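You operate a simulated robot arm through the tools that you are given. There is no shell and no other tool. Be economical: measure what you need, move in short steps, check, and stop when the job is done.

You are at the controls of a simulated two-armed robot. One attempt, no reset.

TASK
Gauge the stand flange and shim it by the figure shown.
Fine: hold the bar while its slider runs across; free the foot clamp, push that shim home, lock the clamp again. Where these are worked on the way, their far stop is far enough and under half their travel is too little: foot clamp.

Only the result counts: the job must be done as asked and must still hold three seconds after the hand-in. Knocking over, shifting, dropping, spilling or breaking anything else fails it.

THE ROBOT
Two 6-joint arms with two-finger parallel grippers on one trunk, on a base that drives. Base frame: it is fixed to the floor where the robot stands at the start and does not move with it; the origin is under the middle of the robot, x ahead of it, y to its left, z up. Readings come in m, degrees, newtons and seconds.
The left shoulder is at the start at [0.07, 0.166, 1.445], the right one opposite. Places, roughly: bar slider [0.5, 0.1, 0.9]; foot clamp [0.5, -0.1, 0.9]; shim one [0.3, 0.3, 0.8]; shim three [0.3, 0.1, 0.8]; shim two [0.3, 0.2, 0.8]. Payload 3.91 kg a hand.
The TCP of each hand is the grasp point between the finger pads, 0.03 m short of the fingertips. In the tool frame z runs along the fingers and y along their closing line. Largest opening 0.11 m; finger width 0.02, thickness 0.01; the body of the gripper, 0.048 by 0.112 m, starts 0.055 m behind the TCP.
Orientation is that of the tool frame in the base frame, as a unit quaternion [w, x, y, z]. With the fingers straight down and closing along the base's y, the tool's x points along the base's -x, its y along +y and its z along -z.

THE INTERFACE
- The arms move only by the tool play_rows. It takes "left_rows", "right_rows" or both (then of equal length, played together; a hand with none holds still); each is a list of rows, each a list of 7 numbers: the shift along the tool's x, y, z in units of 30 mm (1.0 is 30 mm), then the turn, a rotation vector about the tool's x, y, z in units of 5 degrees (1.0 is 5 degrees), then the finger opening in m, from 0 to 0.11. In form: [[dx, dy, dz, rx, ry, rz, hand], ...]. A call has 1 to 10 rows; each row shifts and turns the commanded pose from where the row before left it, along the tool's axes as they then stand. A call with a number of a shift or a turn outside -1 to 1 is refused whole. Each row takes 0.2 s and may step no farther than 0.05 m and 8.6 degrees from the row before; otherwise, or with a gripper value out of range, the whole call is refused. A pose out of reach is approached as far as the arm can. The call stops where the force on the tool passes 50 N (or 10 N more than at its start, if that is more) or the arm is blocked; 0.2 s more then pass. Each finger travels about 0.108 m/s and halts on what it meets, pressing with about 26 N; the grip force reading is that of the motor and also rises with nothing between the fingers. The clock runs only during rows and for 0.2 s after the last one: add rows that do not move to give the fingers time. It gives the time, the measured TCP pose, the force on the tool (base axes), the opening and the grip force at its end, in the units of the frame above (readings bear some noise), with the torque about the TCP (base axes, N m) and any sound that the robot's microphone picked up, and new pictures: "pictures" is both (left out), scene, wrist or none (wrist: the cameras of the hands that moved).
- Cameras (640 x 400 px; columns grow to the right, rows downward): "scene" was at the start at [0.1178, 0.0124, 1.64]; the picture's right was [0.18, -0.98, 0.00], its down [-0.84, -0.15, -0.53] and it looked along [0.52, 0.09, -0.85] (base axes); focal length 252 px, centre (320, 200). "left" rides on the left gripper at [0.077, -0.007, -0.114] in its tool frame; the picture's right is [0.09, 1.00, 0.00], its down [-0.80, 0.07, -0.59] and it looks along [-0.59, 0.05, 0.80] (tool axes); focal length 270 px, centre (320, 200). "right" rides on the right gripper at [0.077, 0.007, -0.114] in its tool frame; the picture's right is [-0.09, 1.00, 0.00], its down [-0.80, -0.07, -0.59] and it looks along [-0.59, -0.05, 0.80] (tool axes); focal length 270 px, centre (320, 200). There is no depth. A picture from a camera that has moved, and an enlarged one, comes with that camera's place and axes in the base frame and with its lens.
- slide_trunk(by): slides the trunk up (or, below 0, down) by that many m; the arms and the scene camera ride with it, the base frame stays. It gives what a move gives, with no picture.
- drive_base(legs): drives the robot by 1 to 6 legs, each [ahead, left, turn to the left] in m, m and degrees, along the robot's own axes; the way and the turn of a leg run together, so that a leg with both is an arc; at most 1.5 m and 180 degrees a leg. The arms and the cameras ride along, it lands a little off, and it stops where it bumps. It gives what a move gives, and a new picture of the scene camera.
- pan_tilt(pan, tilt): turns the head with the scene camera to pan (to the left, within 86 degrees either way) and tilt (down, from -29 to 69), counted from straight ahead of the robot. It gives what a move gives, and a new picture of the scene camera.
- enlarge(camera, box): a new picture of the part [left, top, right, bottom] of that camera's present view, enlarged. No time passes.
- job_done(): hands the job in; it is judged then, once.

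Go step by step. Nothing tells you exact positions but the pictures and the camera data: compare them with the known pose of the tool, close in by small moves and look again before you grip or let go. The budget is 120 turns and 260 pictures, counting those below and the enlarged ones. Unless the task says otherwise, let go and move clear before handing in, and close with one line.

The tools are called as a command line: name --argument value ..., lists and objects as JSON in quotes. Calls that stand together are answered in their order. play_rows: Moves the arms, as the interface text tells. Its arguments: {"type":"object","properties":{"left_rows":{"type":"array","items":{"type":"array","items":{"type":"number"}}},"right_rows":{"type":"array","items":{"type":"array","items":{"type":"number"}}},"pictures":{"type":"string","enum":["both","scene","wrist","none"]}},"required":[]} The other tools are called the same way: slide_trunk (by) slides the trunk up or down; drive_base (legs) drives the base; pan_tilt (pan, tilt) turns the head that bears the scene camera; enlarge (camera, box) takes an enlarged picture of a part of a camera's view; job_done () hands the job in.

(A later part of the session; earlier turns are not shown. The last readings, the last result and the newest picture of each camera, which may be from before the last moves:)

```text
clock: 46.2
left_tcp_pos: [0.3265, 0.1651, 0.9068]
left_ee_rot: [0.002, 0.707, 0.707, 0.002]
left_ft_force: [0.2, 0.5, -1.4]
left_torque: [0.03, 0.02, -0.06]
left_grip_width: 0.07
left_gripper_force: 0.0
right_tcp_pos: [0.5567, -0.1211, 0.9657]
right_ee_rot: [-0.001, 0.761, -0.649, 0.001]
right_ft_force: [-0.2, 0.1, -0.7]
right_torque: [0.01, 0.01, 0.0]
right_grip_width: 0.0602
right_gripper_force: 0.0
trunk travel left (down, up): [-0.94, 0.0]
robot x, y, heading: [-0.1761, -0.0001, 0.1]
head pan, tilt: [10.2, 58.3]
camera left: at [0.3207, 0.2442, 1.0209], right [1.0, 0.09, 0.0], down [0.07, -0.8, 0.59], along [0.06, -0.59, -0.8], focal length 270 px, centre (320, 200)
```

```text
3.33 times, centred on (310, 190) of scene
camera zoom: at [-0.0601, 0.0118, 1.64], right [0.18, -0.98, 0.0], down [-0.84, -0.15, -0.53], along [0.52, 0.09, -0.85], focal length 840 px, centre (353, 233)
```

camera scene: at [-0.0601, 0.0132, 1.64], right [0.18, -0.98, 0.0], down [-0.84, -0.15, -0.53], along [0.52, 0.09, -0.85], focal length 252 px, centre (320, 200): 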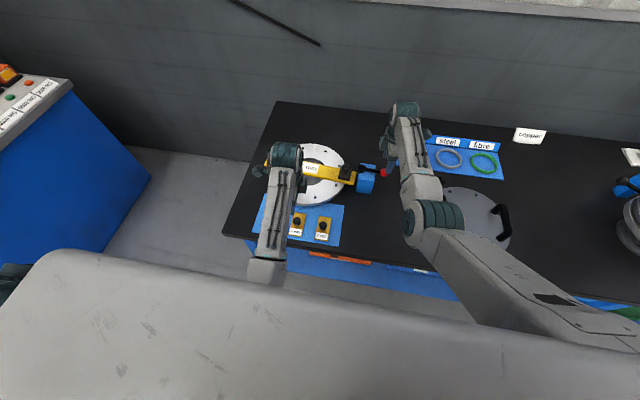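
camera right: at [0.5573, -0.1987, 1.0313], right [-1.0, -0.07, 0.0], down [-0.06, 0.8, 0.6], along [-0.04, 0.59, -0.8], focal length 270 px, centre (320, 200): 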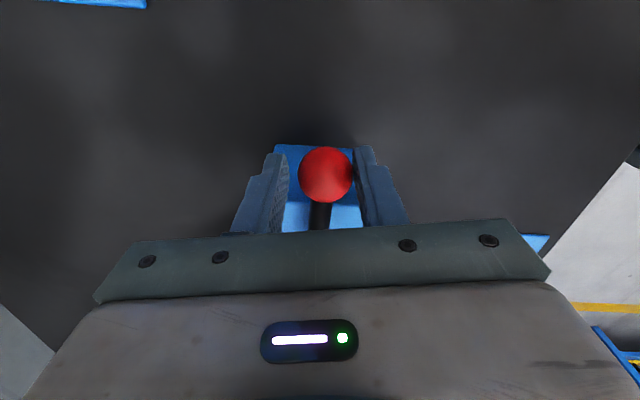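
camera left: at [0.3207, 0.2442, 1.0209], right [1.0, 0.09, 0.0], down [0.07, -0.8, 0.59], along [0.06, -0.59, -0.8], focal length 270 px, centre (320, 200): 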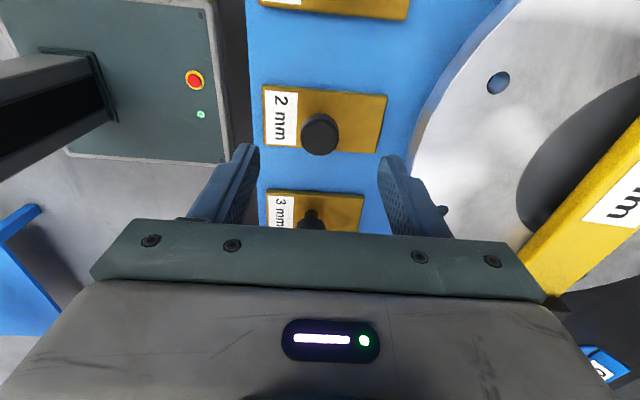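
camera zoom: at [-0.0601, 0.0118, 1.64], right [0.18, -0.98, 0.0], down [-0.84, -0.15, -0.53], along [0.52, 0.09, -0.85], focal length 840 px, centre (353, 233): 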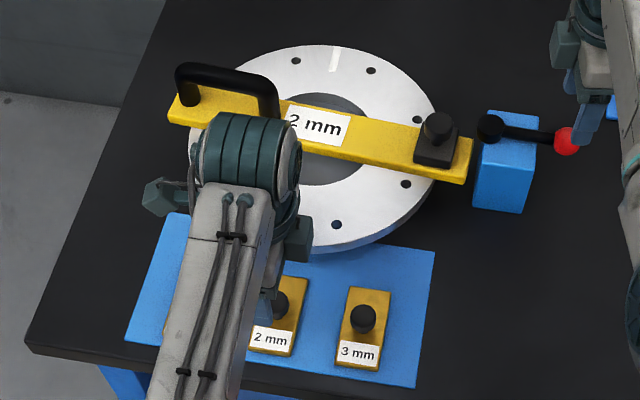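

play_rows --left_rows '[[0, 0, 0.6, 0, 0, 0, 0.07], [0.05, 0, 0.4, 0, 0, 0, 0.07], [0, 0, 0.3, 0, 0, 0, 0.07], [0, 0, 0, 0, 0, 0, 0.07]]' --pictures "wrist"

enlarge --camera "scene" --box '[260, 180, 340, 240]'

```text
clock: 47.2
left_tcp_pos: [0.3259, 0.1685, 0.867]
left_ee_rot: [0.002, 0.707, 0.707, 0.001]
left_ft_force: [0.4, -0.4, -0.4]
left_torque: [0.02, 0.04, -0.02]
left_grip_width: 0.07
left_gripper_force: 0.0
right_tcp_pos: [0.5559, -0.1209, 0.966]
right_ee_rot: [0.0, 0.761, -0.649, 0.0]
right_ft_force: [-0.2, 0.4, -0.3]
right_torque: [0.0, -0.03, -0.01]
right_grip_width: 0.06
right_gripper_force: 0.1
trunk travel left (down, up): [-0.94, 0.0]
robot x, y, heading: [-0.1804, 0.0029, 0.0]
head pan, tilt: [10.2, 58.3]
camera left: at [0.3213, 0.2466, 0.9822], right [1.0, 0.09, 0.0], down [0.07, -0.8, 0.6], along [0.06, -0.59, -0.8], focal length 270 px, centre (320, 200)
```

left: 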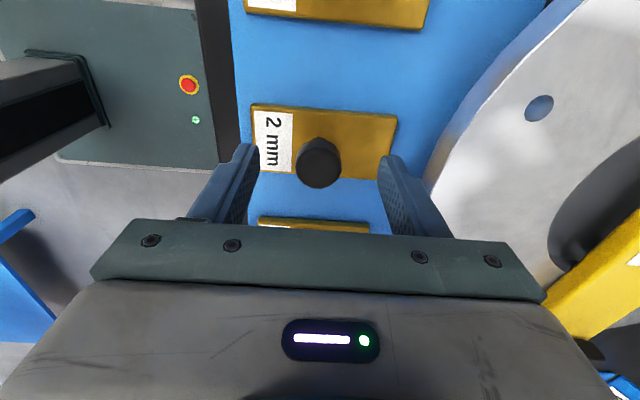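

```text
6.67 times, centred on (300, 210) of scene
camera zoom: at [-0.0598, 0.0124, 1.6399], right [0.18, -0.98, 0.0], down [-0.84, -0.15, -0.53], along [0.52, 0.09, -0.85], focal length 1680 px, centre (453, 133)
```

zoom: 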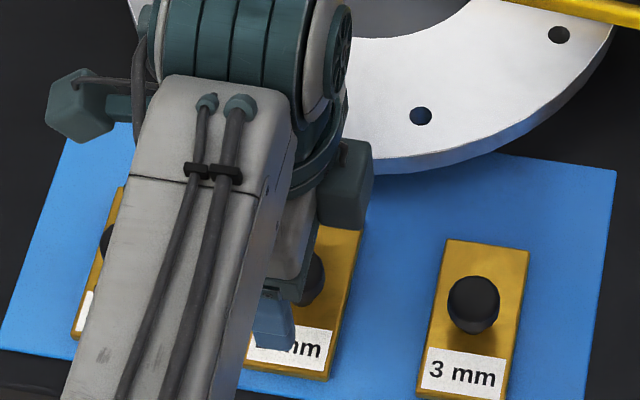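

play_rows --left_rows '[[0, 0, 0.35, 0, 0, 0, 0.07], [0, 0, 0, 0, 0, 0, 0.04], [0, 0, 0, 0, 0, 0, 0.02], [0, 0, 0, 0, 0, 0, 0.01], [0, 0, 0, 0, 0, 0, 0.01]]' --pictures "wrist"

```text
clock: 48.4
left_tcp_pos: [0.3265, 0.1693, 0.8552]
left_ee_rot: [0.002, 0.707, 0.708, 0.002]
left_ft_force: [0.1, 1.0, 0.1]
left_torque: [0.03, 0.56, -0.01]
left_grip_width: 0.0271
left_gripper_force: 45.4
right_tcp_pos: [0.5564, -0.1199, 0.9662]
right_ee_rot: [0.0, 0.761, -0.649, 0.0]
right_ft_force: [-0.1, -0.2, 0.4]
right_torque: [0.02, 0.01, 0.01]
right_grip_width: 0.06
right_gripper_force: 0.0
trunk travel left (down, up): [-0.94, 0.0]
robot x, y, heading: [-0.176, 0.0009, 0.1]
head pan, tilt: [10.2, 58.3]
camera left: at [0.3215, 0.247, 0.9712], right [1.0, 0.09, 0.0], down [0.07, -0.8, 0.59], along [0.06, -0.59, -0.8], focal length 270 px, centre (320, 200)
```

left: 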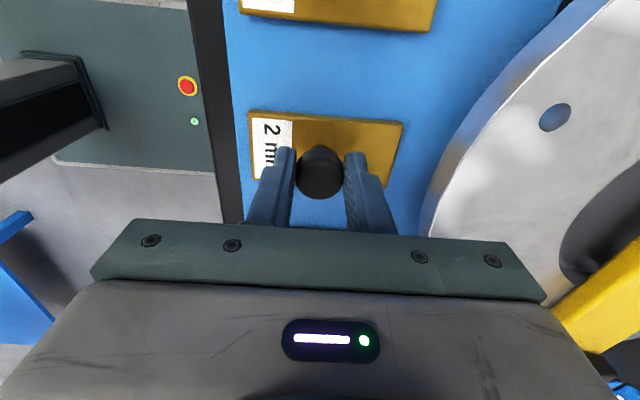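

Gripped, but the front finger would jam against the flange. I'll let go, lift, turn the hand 90° so the fingers sit either side of the knob in y, and regrip.

play_rows --left_rows '[[0, 0, 0, 0, 0, 0, 0.06], [0, 0, 0, 0, 0, 0, 0.07], [0, 0, -0.9, 0, 0, 0, 0.07], [0, 0, -0.9, 0, 0, -1, 0.07], [0, 0, 0, 0, 0, -1, 0.07], [0, 0, 0, 0, 0, -1, 0.07], [0, 0, 0, 0, 0, -1, 0.07], [0, 0, 0, 0, 0, -1, 0.07], [0, 0, 0, 0, 0, -1, 0.07], [0, 0, 0, 0, 0, -1, 0.07]]' --pictures "none"

play_rows --left_rows '[[0, 0, 0, 0, 0, -1, 0.07], [0, 0, 0, 0, 0, -1, 0.07], [0, 0, 0, 0, 0, -1, 0.07], [0, 0, 0, 0, 0, -1, 0.07], [0, 0, 0, 0, 0, -1, 0.07], [0, 0, 0, 0, 0, -1, 0.07], [0, 0, 0, 0, 0, -1, 0.07], [0, 0, 0, 0, 0, -1, 0.07], [0, 0, 0, 0, 0, -1, 0.07], [0, 0, 0, 0, 0, -1, 0.07]]' --pictures "none"

play_rows --left_rows '[[0, 0, 0, 0, 0, -1, 0.07], [0, 0, 0, 0, 0, 0, 0.07]]' --pictures "both"

```text
clock: 50.6
left_tcp_pos: [0.3277, 0.1686, 0.9108]
left_ee_rot: [0.001, 0.461, 0.887, 0.001]
left_ft_force: [-0.5, -0.1, -0.2]
left_torque: [0.05, 0.02, 0.01]
left_grip_width: 0.0699
left_gripper_force: 0.1
right_tcp_pos: [0.5573, -0.1199, 0.9658]
right_ee_rot: [-0.001, 0.761, -0.649, 0.0]
right_ft_force: [0.3, 0.6, -0.4]
right_torque: [-0.01, 0.03, -0.01]
right_grip_width: 0.0604
right_gripper_force: 0.1
trunk travel left (down, up): [-0.94, 0.0]
robot x, y, heading: [-0.1765, 0.0024, 0.0]
head pan, tilt: [10.2, 58.3]
```

```text
clock: 52.8
left_tcp_pos: [0.3271, 0.168, 0.91]
left_ee_rot: [0.001, 0.043, 0.999, -0.001]
left_ft_force: [0.5, 0.3, -0.9]
left_torque: [-0.01, -0.01, -0.01]
left_grip_width: 0.07
left_gripper_force: 0.0
right_tcp_pos: [0.5568, -0.1208, 0.9678]
right_ee_rot: [0.001, 0.761, -0.649, 0.0]
right_ft_force: [-0.1, 0.2, 0.7]
right_torque: [-0.02, -0.02, -0.03]
right_grip_width: 0.0601
right_gripper_force: 0.1
trunk travel left (down, up): [-0.94, 0.0]
robot x, y, heading: [-0.1778, 0.0012, -0.0]
head pan, tilt: [10.2, 58.3]
```

```text
clock: 53.4
left_tcp_pos: [0.3265, 0.1693, 0.9094]
left_ee_rot: [0.001, -0.001, 1.0, 0.0]
left_ft_force: [0.1, 0.3, -0.2]
left_torque: [-0.01, 0.02, 0.02]
left_grip_width: 0.0699
left_gripper_force: 0.1
right_tcp_pos: [0.5572, -0.1207, 0.9668]
right_ee_rot: [-0.001, 0.761, -0.649, -0.001]
right_ft_force: [0.6, 0.7, -0.5]
right_torque: [0.02, -0.02, -0.02]
right_grip_width: 0.0599
right_gripper_force: 0.1
trunk travel left (down, up): [-0.94, 0.0]
robot x, y, heading: [-0.1784, -0.0029, -0.1]
head pan, tilt: [10.2, 58.3]
camera scene: at [-0.0599, 0.0124, 1.64], right [0.18, -0.98, 0.0], down [-0.84, -0.15, -0.53], along [0.52, 0.09, -0.85], focal length 252 px, centre (320, 200)
camera left: at [0.251, 0.163, 1.0253], right [-0.09, 1.0, 0.0], down [0.8, 0.07, 0.6], along [0.59, 0.05, -0.8], focal length 270 px, centre (320, 200)
```

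scene: 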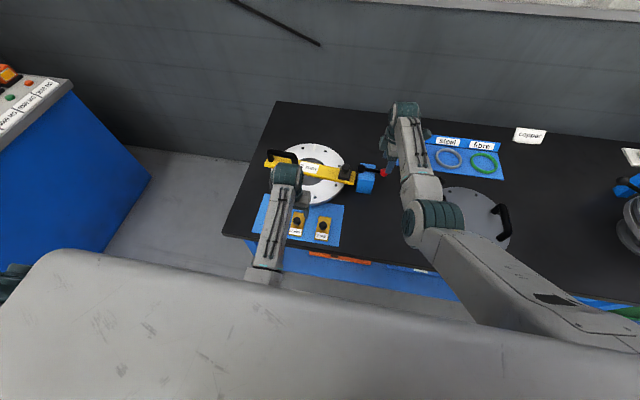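
left: 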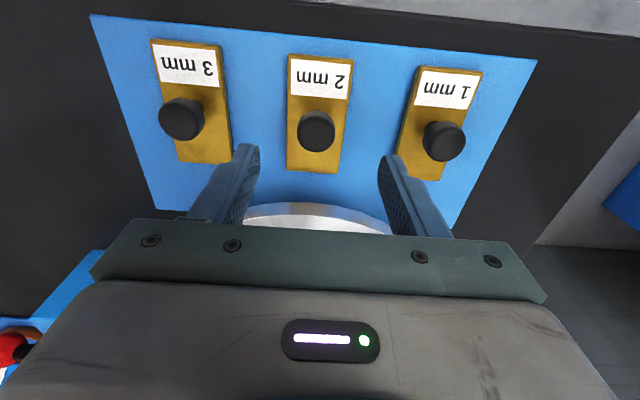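

play_rows --left_rows '[[0, 0, 0.6, 0, 0, 0, 0.06], [0, 0, 0.6, 0, 0, 0, 0.06], [0, 0, 0.6, 0, 0, 0, 0.06], [0, 0, 0, 0, 0, 0, 0.03], [0, 0, 0, 0, 0, 0, 0.01], [0, 0, 0, 0, 0, 0, 0.01]]' --pictures "wrist"

```text
clock: 54.8
left_tcp_pos: [0.3271, 0.1657, 0.8555]
left_ee_rot: [0.001, 0.0, 1.0, 0.001]
left_ft_force: [-0.2, -13.5, -5.2]
left_torque: [0.04, -0.57, -0.03]
left_grip_width: 0.0272
left_gripper_force: 44.8
right_tcp_pos: [0.5574, -0.1213, 0.9661]
right_ee_rot: [-0.001, 0.76, -0.649, -0.002]
right_ft_force: [0.1, -0.9, 0.9]
right_torque: [-0.01, 0.01, 0.02]
right_grip_width: 0.06
right_gripper_force: 0.0
trunk travel left (down, up): [-0.94, 0.0]
robot x, y, heading: [-0.1804, -0.0022, -0.0]
head pan, tilt: [10.2, 58.3]
camera left: at [0.2518, 0.1602, 0.971], right [-0.09, 1.0, 0.0], down [0.8, 0.07, 0.6], along [0.59, 0.05, -0.8], focal length 270 px, centre (320, 200)
```

left: 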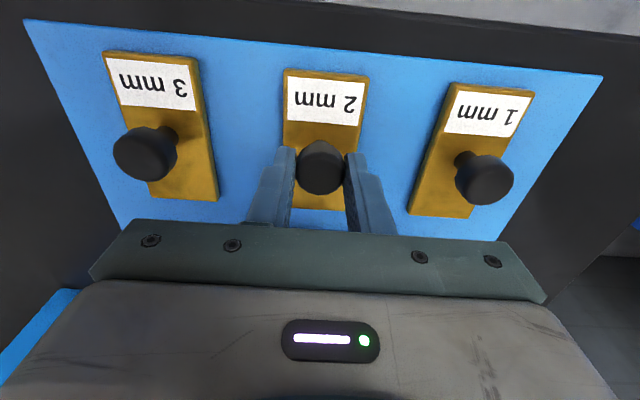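

The knob is gripped firmly and seems guided sideways. Now I push it +x in small steps.

play_rows --left_rows '[[0, -0.12, 0, 0, 0, 0, 0.01], [-0.3, 0, 0, 0, 0, 0, 0.01], [-0.3, 0, 0, 0, 0, 0, 0.01], [-0.3, 0, 0, 0, 0, 0, 0.01], [0, 0, 0, 0, 0, 0, 0.01]]' --pictures "wrist"

```text
clock: 56.0
left_tcp_pos: [0.3546, 0.165, 0.8555]
left_ee_rot: [0.002, 0.0, 1.0, 0.0]
left_ft_force: [-0.3, 2.0, -5.1]
left_torque: [-0.37, 0.3, -0.05]
left_grip_width: 0.027
left_gripper_force: 44.5
right_tcp_pos: [0.5574, -0.1179, 0.9662]
right_ee_rot: [0.0, 0.761, -0.649, 0.001]
right_ft_force: [-0.6, 0.9, 0.1]
right_torque: [0.0, -0.03, 0.01]
right_grip_width: 0.06
right_gripper_force: 0.0
trunk travel left (down, up): [-0.94, 0.0]
robot x, y, heading: [-0.1746, 0.0018, -0.2]
head pan, tilt: [10.2, 58.3]
camera left: at [0.279, 0.1601, 0.971], right [-0.09, 1.0, 0.0], down [0.8, 0.07, 0.6], along [0.59, 0.05, -0.8], focal length 270 px, centre (320, 200)
```

left: 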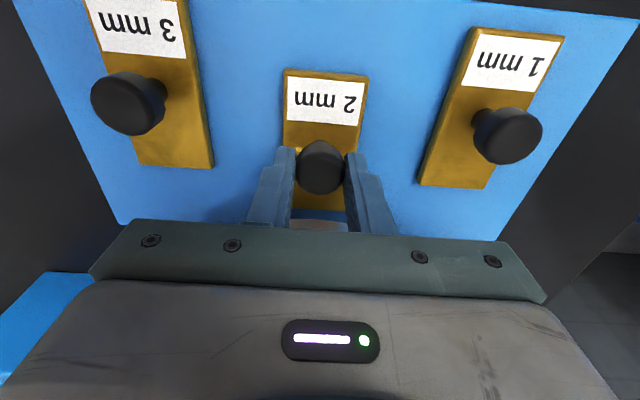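

It slides freely. Continuing, looking for the stop.

play_rows --left_rows '[[-0.25, 0, 0, 0, 0, 0, 0.01], [-0.25, 0, 0, 0, 0, 0, 0.01], [-0.25, 0, 0, 0, 0, 0, 0.01], [-0.25, 0, 0, 0, 0, 0, 0.01], [0, 0, 0, 0, 0, 0, 0.01]]' --pictures "both"

```text
clock: 57.2
left_tcp_pos: [0.3844, 0.1649, 0.86]
left_ee_rot: [0.006, -0.001, 1.0, -0.002]
left_ft_force: [-66.6, 11.0, 29.7]
left_torque: [1.21, 5.36, 0.27]
left_grip_width: 0.001
left_gripper_force: 5.6
right_tcp_pos: [0.556, -0.1177, 0.9689]
right_ee_rot: [0.0, 0.761, -0.649, 0.001]
right_ft_force: [-0.4, -0.4, -0.6]
right_torque: [0.0, 0.06, 0.0]
right_grip_width: 0.0599
right_gripper_force: 0.1
trunk travel left (down, up): [-0.94, 0.0]
robot x, y, heading: [-0.1743, 0.0008, 0.1]
head pan, tilt: [10.2, 58.3]
camera scene: at [-0.0623, 0.0138, 1.6405], right [0.18, -0.98, 0.0], down [-0.84, -0.15, -0.53], along [0.52, 0.09, -0.85], focal length 252 px, centre (320, 200)
camera left: at [0.3082, 0.1596, 0.9736], right [-0.09, 1.0, 0.0], down [0.79, 0.07, 0.6], along [0.6, 0.05, -0.8], focal length 270 px, centre (320, 200)
```

scene: 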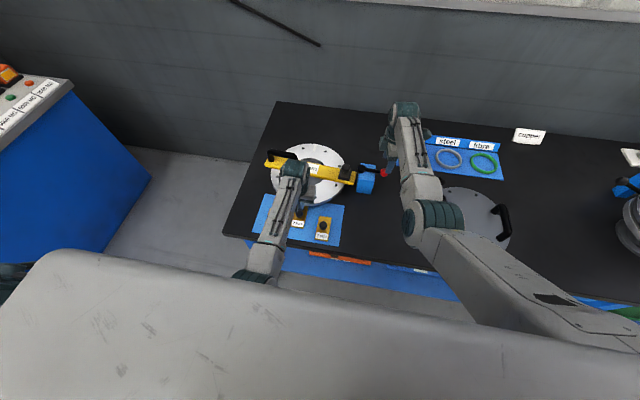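
left: 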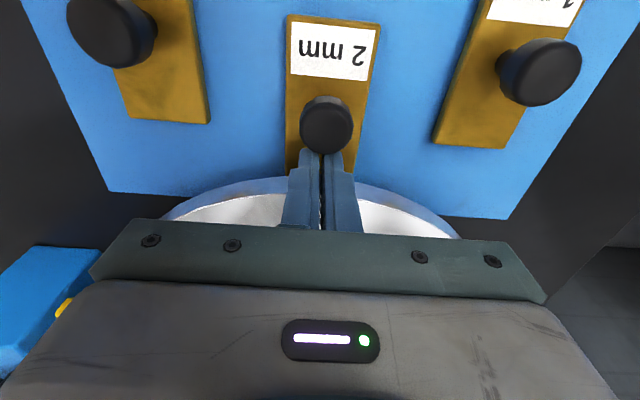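

The fingers slipped ahead of the knob and press on the flange. I'll back off at once and look.

play_rows --left_rows '[[0.2, 0, 0, 0, 0, 0, 0.02], [0, 0, -0.5, 0, 0, 0, 0.05], [0, 0, -0.9, 0, 0, 0, 0.06], [0.9, 0, -0.5, 0, 0, 0, 0.06], [0.6, 0, 0, 0, 0, 0, 0.06], [0, 0, 0, 0, 0, 0, 0.06]]' --pictures "wrist"

enlarge --camera "scene" --box '[230, 130, 390, 250]'

enlarge --camera "left" --box '[140, 0, 540, 250]'

```text
clock: 58.6
left_tcp_pos: [0.3323, 0.1646, 0.9125]
left_ee_rot: [0.002, 0.0, 1.0, 0.0]
left_ft_force: [-0.2, -0.4, -0.3]
left_torque: [0.03, 0.0, -0.01]
left_grip_width: 0.0598
left_gripper_force: 0.2
right_tcp_pos: [0.5574, -0.1207, 0.9654]
right_ee_rot: [-0.001, 0.761, -0.649, -0.001]
right_ft_force: [-0.3, -0.6, -0.5]
right_torque: [0.01, 0.02, -0.01]
right_grip_width: 0.0599
right_gripper_force: 0.1
trunk travel left (down, up): [-0.94, 0.0]
robot x, y, heading: [-0.1759, 0.0022, -0.2]
head pan, tilt: [10.2, 58.3]
camera left: at [0.2569, 0.1586, 1.0276], right [-0.09, 1.0, 0.0], down [0.8, 0.07, 0.6], along [0.59, 0.05, -0.8], focal length 270 px, centre (320, 200)
```

left: 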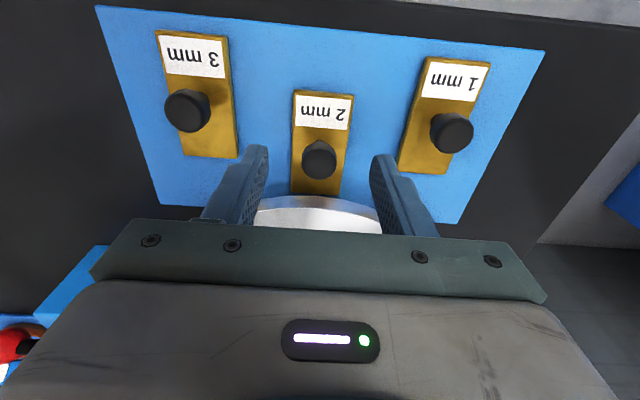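

```text
3.33 times, centred on (310, 190) of scene
camera zoom: at [-0.059, 0.0124, 1.6399], right [0.18, -0.98, 0.0], down [-0.84, -0.15, -0.52], along [0.52, 0.09, -0.85], focal length 840 px, centre (353, 233)
```

zoom: 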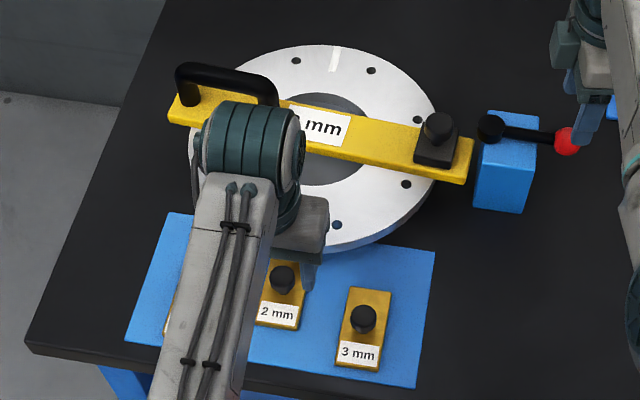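

```text
1.60 times, centred on (340, 125) of left
camera zoom: at [0.2569, 0.1586, 1.0276], right [-0.09, 1.0, 0.0], down [0.8, 0.07, 0.6], along [0.59, 0.05, -0.8], focal length 432 px, centre (288, 320)
```

zoom: 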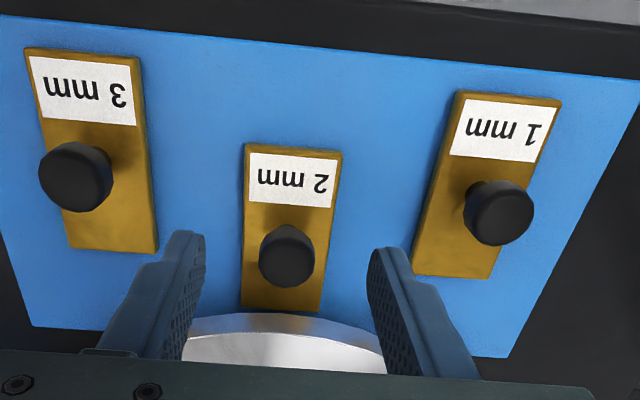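

The flange hasn't moved. The shim's front is right at the flange rim and the knob is at x≈0.357. I'll push it from behind with closed fingers and read the force.

play_rows --left_rows '[[0.5, 0.05, 0, 0, 0, 0, 0.02], [0.1, 0, 0.5, 0, 0, 0, 0.0], [0, 0, 0.7, 0, 0, 0, 0.0], [0, 0, 0.7, 0, 0, 0, 0.0], [-0.2, 0, 0, 0, 0, 0, 0.0], [-0.2, 0, 0, 0, 0, 0, 0.0], [0, 0, 0, 0, 0, 0, 0.0]]' --pictures "wrist"

```text
clock: 60.2
left_tcp_pos: [0.327, 0.1678, 0.8567]
left_ee_rot: [0.002, 0.0, 1.0, -0.001]
left_ft_force: [0.0, 0.3, 0.6]
left_torque: [0.04, -0.01, 0.02]
left_grip_width: 0.0
left_gripper_force: 26.2
right_tcp_pos: [0.5564, -0.1195, 0.9663]
right_ee_rot: [-0.001, 0.762, -0.648, 0.0]
right_ft_force: [0.4, 0.8, 0.8]
right_torque: [0.03, 0.01, 0.0]
right_grip_width: 0.06
right_gripper_force: 0.1
trunk travel left (down, up): [-0.94, 0.0]
robot x, y, heading: [-0.1767, -0.0005, -0.1]
head pan, tilt: [10.2, 58.3]
camera left: at [0.2509, 0.1611, 0.9713], right [-0.09, 1.0, 0.0], down [0.8, 0.07, 0.6], along [0.6, 0.05, -0.8], focal length 270 px, centre (320, 200)
```

left: 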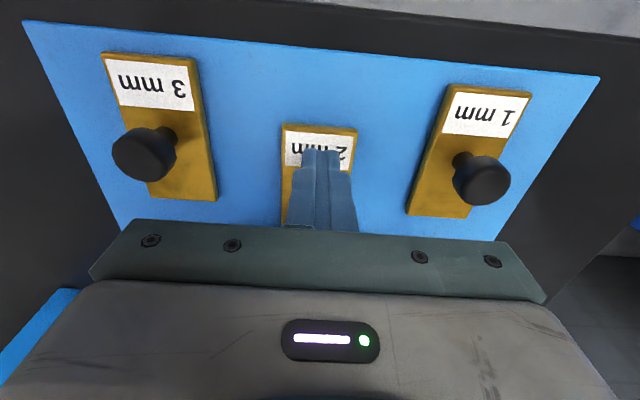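

play_rows --left_rows '[[-0.15, 0, 0, 0, 0, 0, 0.0], [-0.15, 0, 0, 0, 0, 0, 0.0], [-0.15, 0, 0, 0, 0, 0, 0.0], [-0.15, 0, 0, 0, 0, 0, 0.0], [0, 0, 0, 0, 0, 0, 0.0]]' --pictures "wrist"

```text
clock: 61.4
left_tcp_pos: [0.3426, 0.1655, 0.8558]
left_ee_rot: [0.002, 0.0, 1.0, 0.0]
left_ft_force: [-10.9, -0.6, -1.4]
left_torque: [-0.01, 0.37, -0.02]
left_grip_width: 0.0
left_gripper_force: 25.7
right_tcp_pos: [0.5554, -0.1199, 0.9672]
right_ee_rot: [0.0, 0.761, -0.649, 0.0]
right_ft_force: [-0.4, -0.5, -0.1]
right_torque: [0.01, -0.01, 0.04]
right_grip_width: 0.0598
right_gripper_force: 0.0
trunk travel left (down, up): [-0.94, 0.0]
robot x, y, heading: [-0.1792, -0.0022, 0.1]
head pan, tilt: [10.2, 58.3]
camera left: at [0.2673, 0.1608, 0.9711], right [-0.09, 1.0, 0.0], down [0.8, 0.07, 0.6], along [0.59, 0.05, -0.8], focal length 270 px, centre (320, 200)
```

left: 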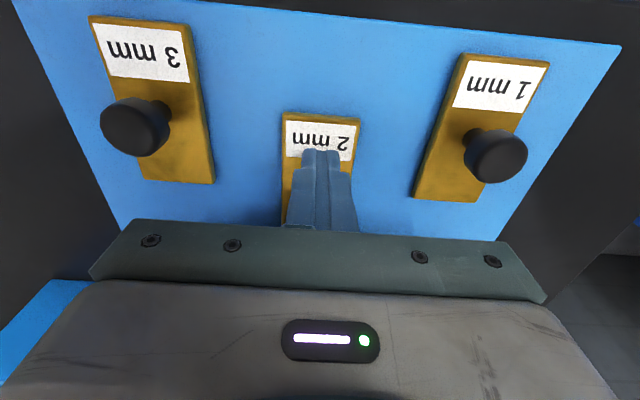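

play_rows --left_rows '[[-0.15, 0, 0, 0, 0, 0, 0.0], [-0.15, 0, 0, 0, 0, 0, 0.0], [-0.1, 0, 0, 0, 0, 0, 0.0], [0, 0, 0, 0, 0, 0, 0.0]]' --pictures "wrist"

enlarge --camera "scene" --box '[230, 130, 390, 250]'

```text
clock: 62.2
left_tcp_pos: [0.345, 0.1665, 0.8528]
left_ee_rot: [-0.009, 0.0, 1.0, 0.0]
left_ft_force: [-11.3, 1.2, -0.2]
left_torque: [-0.02, -0.8, 0.0]
left_grip_width: 0.0
left_gripper_force: 25.9
right_tcp_pos: [0.5525, -0.1199, 0.9695]
right_ee_rot: [-0.002, 0.761, -0.649, 0.0]
right_ft_force: [-0.8, -0.1, -0.1]
right_torque: [0.01, -0.01, -0.04]
right_grip_width: 0.06
right_gripper_force: 0.0
trunk travel left (down, up): [-0.94, 0.0]
robot x, y, heading: [-0.1806, -0.0009, 0.1]
head pan, tilt: [10.2, 58.3]
stopped in row 3 (left hand): the force on the tool passed its limit (the readings are from after the stop); the commanded pose is now the measured one
camera left: at [0.2702, 0.1607, 0.9696], right [-0.09, 1.0, 0.0], down [0.81, 0.07, 0.58], along [0.58, 0.05, -0.82], focal length 270 px, centre (320, 200)
```

left: 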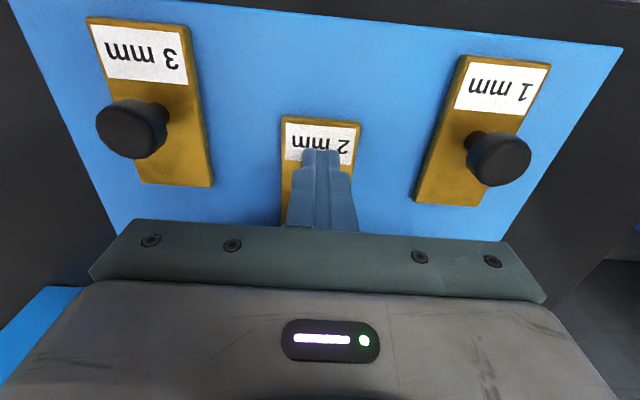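

```text
3.33 times, centred on (310, 190) of scene
camera zoom: at [-0.0655, 0.0119, 1.6407], right [0.18, -0.98, 0.0], down [-0.84, -0.15, -0.53], along [0.52, 0.09, -0.85], focal length 840 px, centre (353, 233)
```

zoom: 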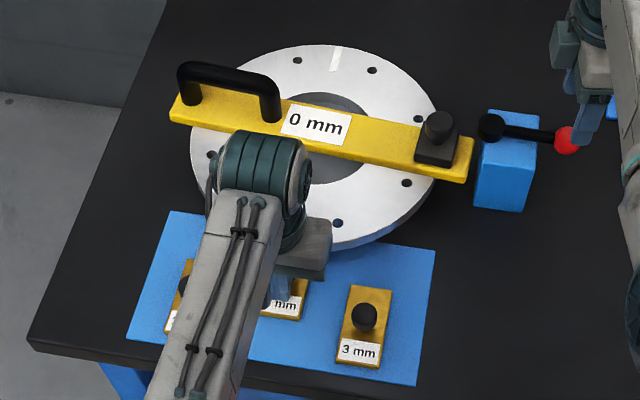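

The gauge now reads 0 mm and the shim is hard against its stop, so it is home. I'll withdraw the left hand and prepare to lock the clamp.

play_rows --left_rows '[[0.4, 0, 0, 0, 0, 0, 0.0], [0.3, 0, -0.3, 0, 0, 0, 0.0], [0, 0, -0.9, 0, 0, 0, 0.0], [0, 0, -0.9, 0, 0, 0, 0.0], [0, 0.8, -0.5, 0, 0, 0, 0.0], [0, 1, 0, 0, 0, 0, 0.0], [0, 1, 0, 0, 0, 0, 0.0]]' --pictures "none"

enlarge --camera "right" --box '[160, 60, 480, 260]'

enlarge --camera "scene" --box '[230, 130, 390, 250]'

```text
clock: 63.8
left_tcp_pos: [0.3288, 0.2514, 0.9304]
left_ee_rot: [-0.007, 0.0, 1.0, 0.0]
left_ft_force: [-0.2, 0.2, -0.5]
left_torque: [0.02, -0.01, 0.0]
left_grip_width: 0.0
left_gripper_force: 25.8
right_tcp_pos: [0.557, -0.118, 0.9658]
right_ee_rot: [0.0, 0.761, -0.649, -0.001]
right_ft_force: [-0.5, 0.1, 0.5]
right_torque: [0.01, 0.03, -0.01]
right_grip_width: 0.0598
right_gripper_force: 0.1
trunk travel left (down, up): [-0.94, 0.0]
robot x, y, heading: [-0.1782, -0.0, 0.4]
head pan, tilt: [10.2, 58.3]
```

```text
2.00 times, centred on (320, 160) of right
camera zoom: at [0.5612, -0.1966, 1.0794], right [-1.0, -0.07, 0.0], down [-0.06, 0.8, 0.59], along [-0.04, 0.59, -0.8], focal length 541 px, centre (320, 280)
```

zoom: 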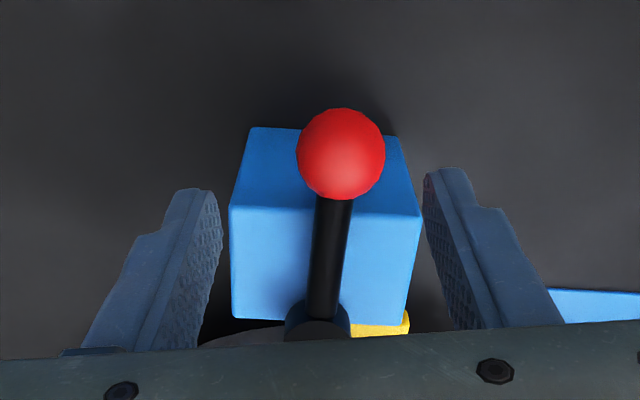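

```text
3.33 times, centred on (310, 190) of scene
camera zoom: at [-0.0603, 0.0142, 1.6399], right [0.18, -0.98, 0.0], down [-0.84, -0.15, -0.52], along [0.52, 0.09, -0.85], focal length 840 px, centre (353, 233)
```

zoom: 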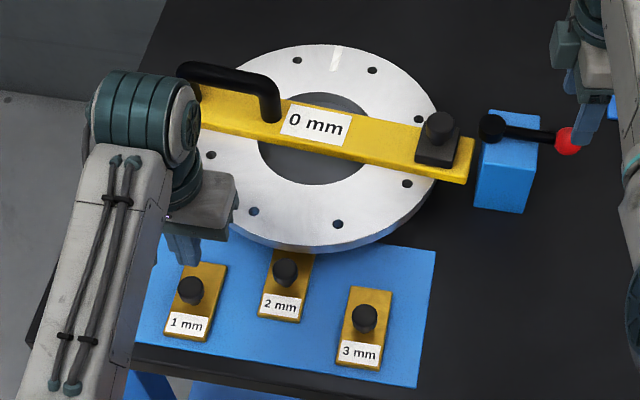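

The 0 mm reading holds with the hand away. Now I lower the right hand on the ball and swing the lever back.

play_rows --right_rows '[[0.22, 0.3, 0, 0, 0, 0, 0.06], [0, 0, 0.6, 0, 0, 0, 0.06], [0, 0, 0.6, 0, 0, 0, 0.06], [0, 0, 0.37, 0, 0, 0, 0.06], [0, 0, 0, 0, 0, 0, 0.036], [0, 0, 0, 0, 0, 0, 0.036]]' --pictures "wrist"

play_rows --right_rows '[[-0.012, 0.25, 0, 0, 0, 1, 0.036], [-0.012, 0.25, 0, 0, 0, 1, 0.036], [-0.012, 0.25, 0, 0, 0, 1, 0.036], [-0.012, 0.25, 0, 0, 0, 1, 0.036], [-0.012, 0.25, 0, 0, 0, 1, 0.036], [-0.012, 0.25, 0, 0, 0, 1, 0.036], [0, 0, 0, 0, 0, 0, 0.036]]' --pictures "wrist"

```text
clock: 65.2
left_tcp_pos: [0.3285, 0.2492, 0.9304]
left_ee_rot: [-0.007, 0.0, 1.0, 0.0]
left_ft_force: [-0.5, 1.2, 0.1]
left_torque: [-0.01, 0.01, 0.03]
left_grip_width: 0.0
left_gripper_force: 25.6
right_tcp_pos: [0.5482, -0.1274, 0.9191]
right_ee_rot: [0.0, 0.761, -0.649, 0.0]
right_ft_force: [0.3, 0.6, -0.2]
right_torque: [0.01, 0.0, 0.0]
right_grip_width: 0.036
right_gripper_force: 0.0
trunk travel left (down, up): [-0.94, 0.0]
robot x, y, heading: [-0.1782, 0.0024, 0.2]
head pan, tilt: [10.2, 58.3]
camera right: at [0.5535, -0.2059, 1.0324], right [-1.0, -0.07, 0.0], down [-0.06, 0.8, 0.6], along [-0.04, 0.59, -0.8], focal length 270 px, centre (320, 200)
```

right: 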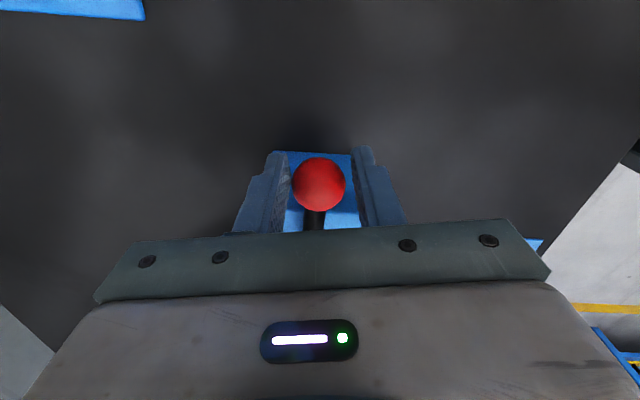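

```text
clock: 66.8
left_tcp_pos: [0.3284, 0.2497, 0.9309]
left_ee_rot: [-0.007, 0.0, 1.0, -0.001]
left_ft_force: [-0.7, 0.2, 0.1]
left_torque: [0.0, 0.0, -0.01]
left_grip_width: 0.0
left_gripper_force: 25.8
right_tcp_pos: [0.5041, -0.1228, 0.9184]
right_ee_rot: [0.001, -0.566, 0.824, 0.0]
right_ft_force: [0.6, -0.4, -0.3]
right_torque: [0.01, 0.01, -0.02]
right_grip_width: 0.0361
right_gripper_force: 0.1
trunk travel left (down, up): [-0.94, 0.0]
robot x, y, heading: [-0.1759, -0.0026, 0.1]
head pan, tilt: [10.2, 58.3]
camera right: at [0.4695, -0.1924, 1.0324], right [-0.9, 0.44, 0.0], down [0.35, 0.72, 0.6], along [0.26, 0.53, -0.8], focal length 270 px, centre (320, 200)
```

right: 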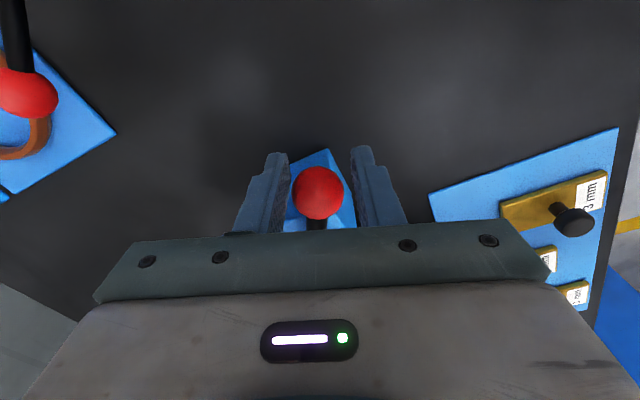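

play_rows --right_rows '[[-0.05, 0.25, 0, 0, 0, 1, 0.036], [-0.05, 0.25, 0, 0, 0, 1, 0.036], [-0.03, 0.25, 0, 0, 0, 1, 0.036], [-0.02, 0.25, 0, 0, 0, 1, 0.036], [-0.012, 0.25, 0, 0, 0, 1, 0.036], [-0.012, 0.25, 0, 0, 0, 1, 0.036], [-0.012, 0.25, 0, 0, 0, 1, 0.036], [0, 0, 0, 0, 0, 0, 0.036]]' --pictures "wrist"

enlarge --camera "scene" --box '[320, 130, 420, 200]'

```text
clock: 68.6
left_tcp_pos: [0.3294, 0.251, 0.9311]
left_ee_rot: [-0.007, -0.001, 1.0, 0.0]
left_ft_force: [0.0, 0.8, 0.3]
left_torque: [0.0, 0.01, -0.05]
left_grip_width: 0.0
left_gripper_force: 26.7
right_tcp_pos: [0.4661, -0.0867, 0.9198]
right_ee_rot: [0.001, -0.292, 0.956, 0.0]
right_ft_force: [-0.4, 0.7, 0.5]
right_torque: [0.01, 0.01, 0.0]
right_grip_width: 0.0359
right_gripper_force: 0.1
trunk travel left (down, up): [-0.94, 0.0]
robot x, y, heading: [-0.1816, -0.0018, -0.1]
head pan, tilt: [10.2, 58.3]
camera right: at [0.3971, -0.1257, 1.0323], right [-0.48, 0.87, 0.0], down [0.7, 0.39, 0.6], along [0.52, 0.29, -0.8], focal length 270 px, centre (320, 200)
```

right: 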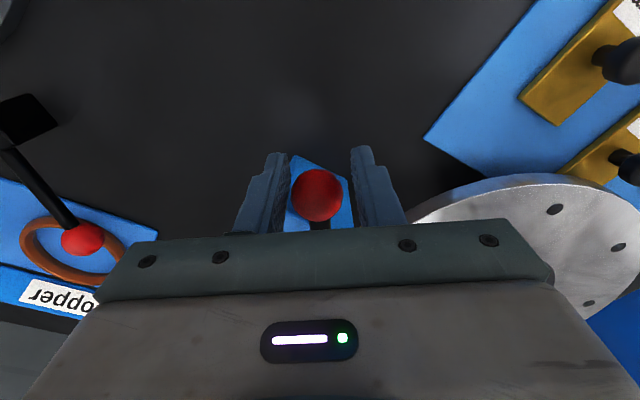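

```text
5.71 times, centred on (370, 165) of scene
camera zoom: at [-0.0607, 0.0123, 1.64], right [0.18, -0.98, 0.0], down [-0.84, -0.15, -0.53], along [0.52, 0.09, -0.85], focal length 1440 px, centre (34, 400)
```

zoom: 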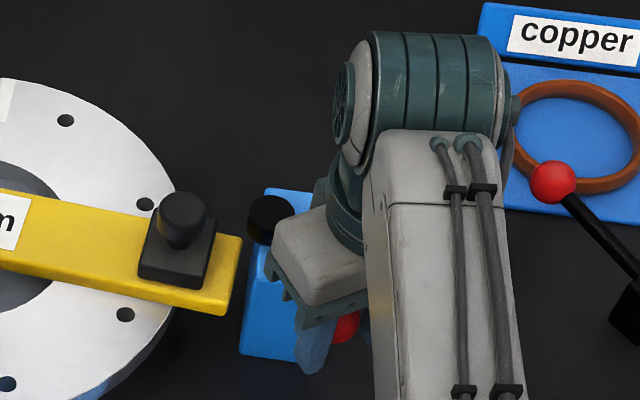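

play_rows --right_rows '[[-0.012, 0.25, 0, 0, 0, 1, 0.036], [-0.012, 0.25, 0, 0, 0, 1, 0.036], [-0.012, 0.25, 0, 0, 0, 1, 0.036], [-0.012, 0.25, 0, 0, 0, 0.5, 0.036], [0, 0.2, 0, 0, 0, 0, 0.036], [0, 0, 0, 0, 0, 0, 0.036]]' --pictures "wrist"

enlarge --camera "scene" --box '[320, 130, 420, 200]'

```text
clock: 70.0
left_tcp_pos: [0.3274, 0.25, 0.9317]
left_ee_rot: [-0.007, -0.001, 1.0, -0.001]
left_ft_force: [-0.2, 0.6, -0.8]
left_torque: [0.05, 0.03, -0.01]
left_grip_width: 0.0
left_gripper_force: 25.6
right_tcp_pos: [0.4581, -0.0756, 0.9198]
right_ee_rot: [0.003, -0.136, 0.991, -0.014]
right_ft_force: [-2.3, 1.3, 1.0]
right_torque: [0.03, 0.09, 0.05]
right_grip_width: 0.0372
right_gripper_force: 0.7
trunk travel left (down, up): [-0.94, 0.0]
robot x, y, heading: [-0.1751, -0.0028, 0.2]
head pan, tilt: [10.2, 58.3]
camera right: at [0.3807, -0.0882, 1.033], right [-0.19, 0.98, -0.03], down [0.78, 0.16, 0.6], along [0.59, 0.09, -0.8], focal length 270 px, centre (320, 200)
```

right: 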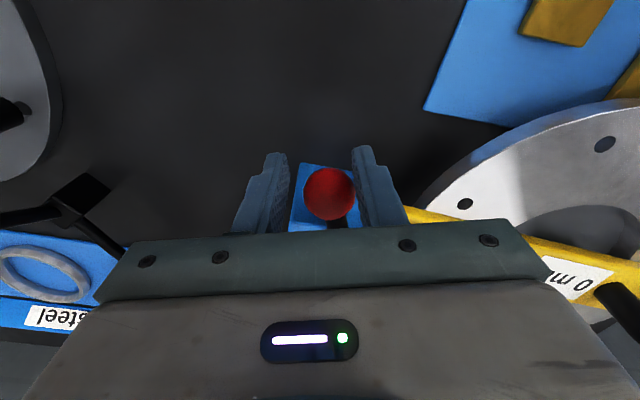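

```text
5.71 times, centred on (370, 165) of scene
camera zoom: at [-0.0614, 0.0129, 1.64], right [0.18, -0.98, 0.0], down [-0.84, -0.15, -0.53], along [0.52, 0.09, -0.85], focal length 1440 px, centre (34, 400)
```

zoom: 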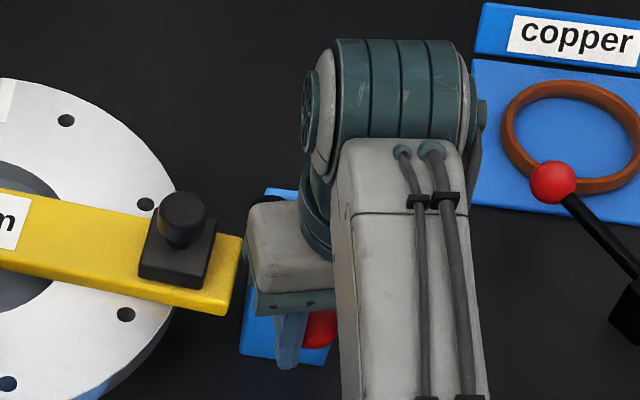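

Nearly back. I'll press a bit further to see whether it's the stop or the hand is hindered.

play_rows --right_rows '[[0, 0.2, 0, 0, 0, 0, 0.034], [0, 0.2, 0, 0, 0, 0, 0.034], [0, 0, 0, 0, 0, 0, 0.034]]' --pictures "wrist"

enlarge --camera "right" --box '[220, 120, 420, 245]'

```text
clock: 71.0
left_tcp_pos: [0.3288, 0.2501, 0.9315]
left_ee_rot: [-0.007, 0.0, 1.0, -0.001]
left_ft_force: [-0.2, -0.3, -0.8]
left_torque: [-0.02, 0.0, 0.01]
left_grip_width: 0.0
left_gripper_force: 25.8
right_tcp_pos: [0.4604, -0.0817, 0.92]
right_ee_rot: [0.004, -0.132, 0.991, -0.024]
right_ft_force: [-1.8, 1.2, 0.6]
right_torque: [0.01, 0.05, 0.05]
right_grip_width: 0.0346
right_gripper_force: 1.0
trunk travel left (down, up): [-0.94, 0.0]
robot x, y, heading: [-0.1782, 0.0017, 0.1]
head pan, tilt: [10.2, 58.3]
stopped in row 3 (right hand): the arm was blocked; the commanded pose is now the measured one
camera right: at [0.3819, -0.0906, 1.0322], right [-0.18, 0.98, -0.05], down [0.78, 0.17, 0.6], along [0.6, 0.07, -0.8], focal length 270 px, centre (320, 200)
```

right: 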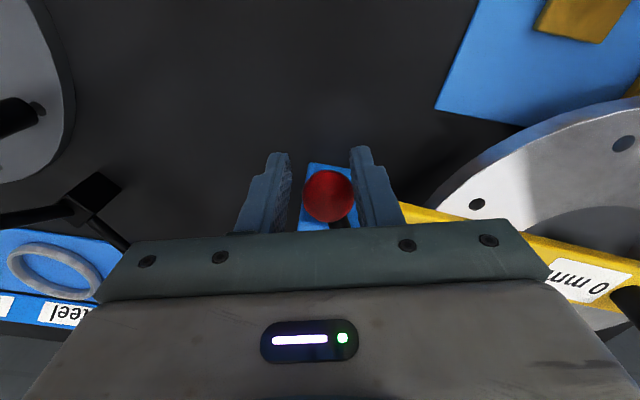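

```text
3.20 times, centred on (320, 182) of right
camera zoom: at [0.3819, -0.0906, 1.0322], right [-0.18, 0.98, -0.05], down [0.78, 0.17, 0.6], along [0.6, 0.07, -0.8], focal length 865 px, centre (320, 256)
```

zoom: 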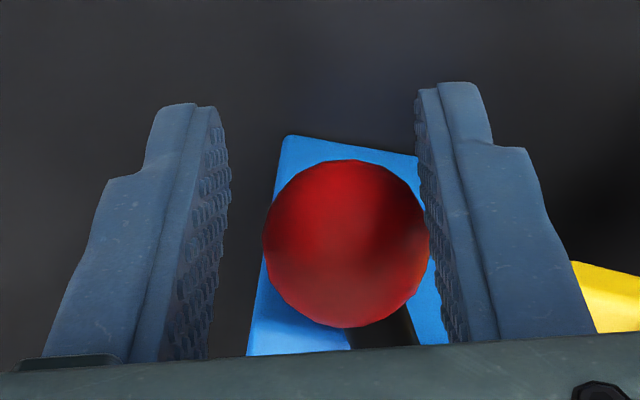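

The arm itself is cramped at this base distance; it was fine further back. I'll open, lift off, drive back 0.08 m, and finish the swing from there.

play_rows --right_rows '[[0, 0.1, 0, 0, 0, 0, 0.06], [0, 0, -0.8, 0, 0, 0, 0.06], [0, 0, -0.9, 0, 0, 0, 0.06], [0, 0, 0, 0, 0, 0, 0.06]]' --left_rows '[[0, 0, 0, 0, 0, 0, 0.0], [0, 0, -0.5, 0, 0, 0, 0.0], [0, 0, -0.5, 0, 0, 0, 0.0], [0, 0, 0, 0, 0, 0, 0.0]]' --pictures "none"

drive_base --legs '[[-0.08, 0, 0]]'

play_rows --right_rows '[[0, 0, 0, -0.56, 0, 0, 0.06], [-1, 0, 0, 0, 0, 0, 0.06], [-1, 0, 0, 0, 0, 0, 0.06], [0, 0, 0, 0, 0, 0, 0.06]]' --pictures "both"

enlarge --camera "scene" --box '[320, 130, 420, 200]'

```text
clock: 72.0
left_tcp_pos: [0.3284, 0.2501, 0.9603]
left_ee_rot: [-0.007, 0.0, 1.0, -0.001]
left_ft_force: [-0.7, -0.2, 0.7]
left_torque: [-0.01, -0.02, 0.0]
left_grip_width: 0.0
left_gripper_force: 26.1
right_tcp_pos: [0.4591, -0.0944, 0.9649]
right_ee_rot: [0.0, -0.125, 0.991, -0.036]
right_ft_force: [-0.7, 0.3, 0.6]
right_torque: [0.0, 0.03, -0.02]
right_grip_width: 0.0604
right_gripper_force: 0.0
trunk travel left (down, up): [-0.94, 0.0]
robot x, y, heading: [-0.1778, -0.0007, -0.0]
head pan, tilt: [10.2, 58.3]
```

```text
clock: 73.0
left_tcp_pos: [0.2545, 0.2495, 0.9593]
left_ee_rot: [-0.009, 0.001, 1.0, 0.0]
left_ft_force: [0.2, 0.4, -0.6]
left_torque: [0.01, 0.04, 0.02]
left_grip_width: 0.0
left_gripper_force: 25.9
right_tcp_pos: [0.3861, -0.0936, 0.9648]
right_ee_rot: [0.001, -0.126, 0.991, -0.034]
right_ft_force: [0.5, -0.3, 0.3]
right_torque: [-0.04, 0.06, -0.02]
right_grip_width: 0.0599
right_gripper_force: 0.1
trunk travel left (down, up): [-0.94, 0.0]
robot x, y, heading: [-0.2562, -0.0003, 0.0]
head pan, tilt: [10.2, 58.3]
camera scene: at [-0.1315, 0.0124, 1.6392], right [0.18, -0.98, 0.0], down [-0.84, -0.15, -0.52], along [0.51, 0.09, -0.85], focal length 252 px, centre (320, 200)
```

scene: 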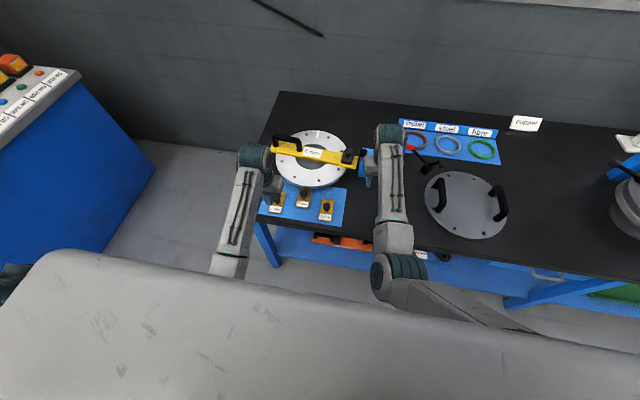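

```text
clock: 74.0
left_tcp_pos: [0.2484, 0.2493, 0.9609]
left_ee_rot: [-0.006, 0.0, 1.0, 0.0]
left_ft_force: [0.5, 0.1, -0.7]
left_torque: [0.01, -0.03, 0.0]
left_grip_width: 0.0
left_gripper_force: 26.2
right_tcp_pos: [0.4396, -0.081, 0.9691]
right_ee_rot: [0.001, -0.125, 0.992, -0.011]
right_ft_force: [0.5, -0.5, -0.1]
right_torque: [0.01, -0.03, -0.02]
right_grip_width: 0.0602
right_gripper_force: 0.0
trunk travel left (down, up): [-0.94, 0.0]
robot x, y, heading: [-0.2565, 0.0026, -0.1]
head pan, tilt: [10.2, 58.3]
camera scene: at [-0.1415, 0.0119, 1.6401], right [0.18, -0.98, 0.0], down [-0.84, -0.15, -0.53], along [0.52, 0.09, -0.85], focal length 252 px, centre (320, 200)
camera right: at [0.3625, -0.0904, 1.0824], right [-0.16, 0.99, -0.02], down [0.79, 0.14, 0.6], along [0.59, 0.08, -0.8], focal length 270 px, centre (320, 200)
```

scene: 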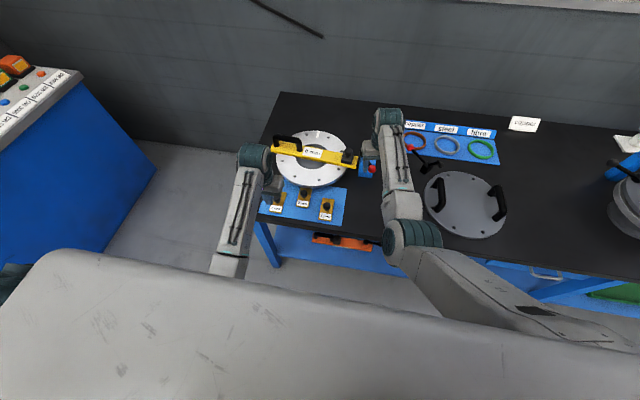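
right: 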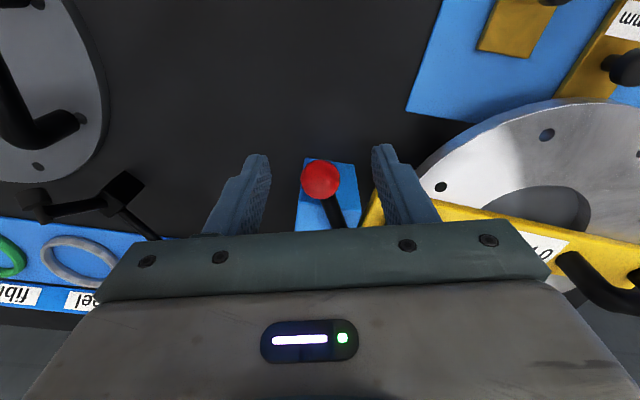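

```text
5.71 times, centred on (370, 165) of scene
camera zoom: at [-0.1415, 0.0119, 1.6401], right [0.18, -0.98, 0.0], down [-0.84, -0.15, -0.53], along [0.52, 0.09, -0.85], focal length 1440 px, centre (34, 400)
```

zoom: 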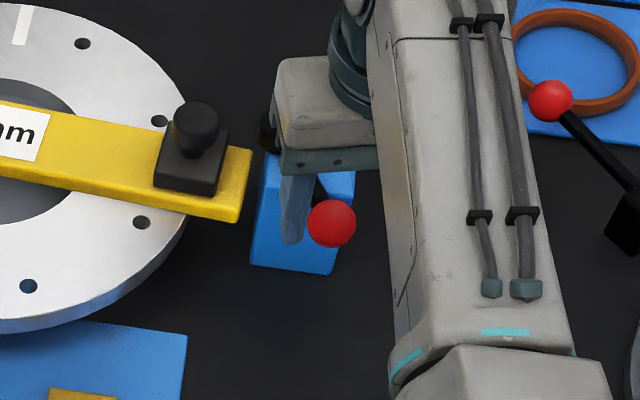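

There's about 11° still to go. I'll set the hand over the ball again from this roomier base position and lower.

play_rows --right_rows '[[-0.5, -0.1, 0, -0.25, 0, 0, 0.06], [-0.48, -0.09, 0, 0, 0, 0, 0.06], [0, 0, 0.8, 0, 0, 0, 0.06], [0, 0, 0.8, 0, 0, 0, 0.06], [0, 0, 0, 0, 0, 0, 0.045], [0, 0, 0, 0, 0, 0, 0.045]]' --pictures "wrist"

```text
clock: 75.4
left_tcp_pos: [0.25, 0.2494, 0.961]
left_ee_rot: [-0.006, -0.001, 1.0, -0.001]
left_ft_force: [0.3, -0.5, 0.0]
left_torque: [0.03, 0.02, 0.0]
left_grip_width: 0.0003
left_gripper_force: 25.7
right_tcp_pos: [0.4694, -0.0766, 0.9202]
right_ee_rot: [-0.001, -0.125, 0.992, 0.0]
right_ft_force: [0.0, -0.1, -0.5]
right_torque: [0.0, 0.0, -0.02]
right_grip_width: 0.045
right_gripper_force: 0.0
trunk travel left (down, up): [-0.94, 0.0]
robot x, y, heading: [-0.2587, -0.0023, -0.1]
head pan, tilt: [10.2, 58.3]
camera right: at [0.3939, -0.0897, 1.0335], right [-0.16, 0.99, 0.0], down [0.79, 0.13, 0.59], along [0.59, 0.1, -0.8], focal length 270 px, centre (320, 200)
```

right: 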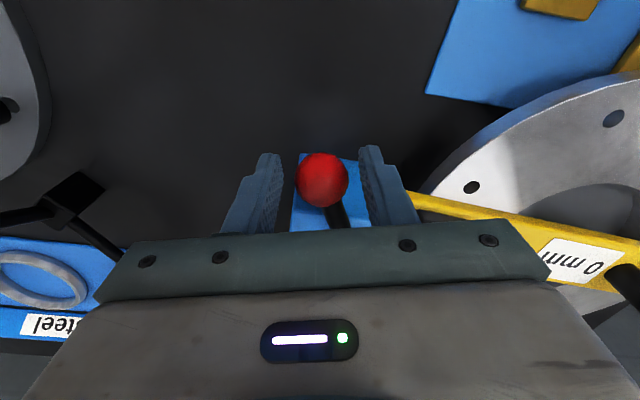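

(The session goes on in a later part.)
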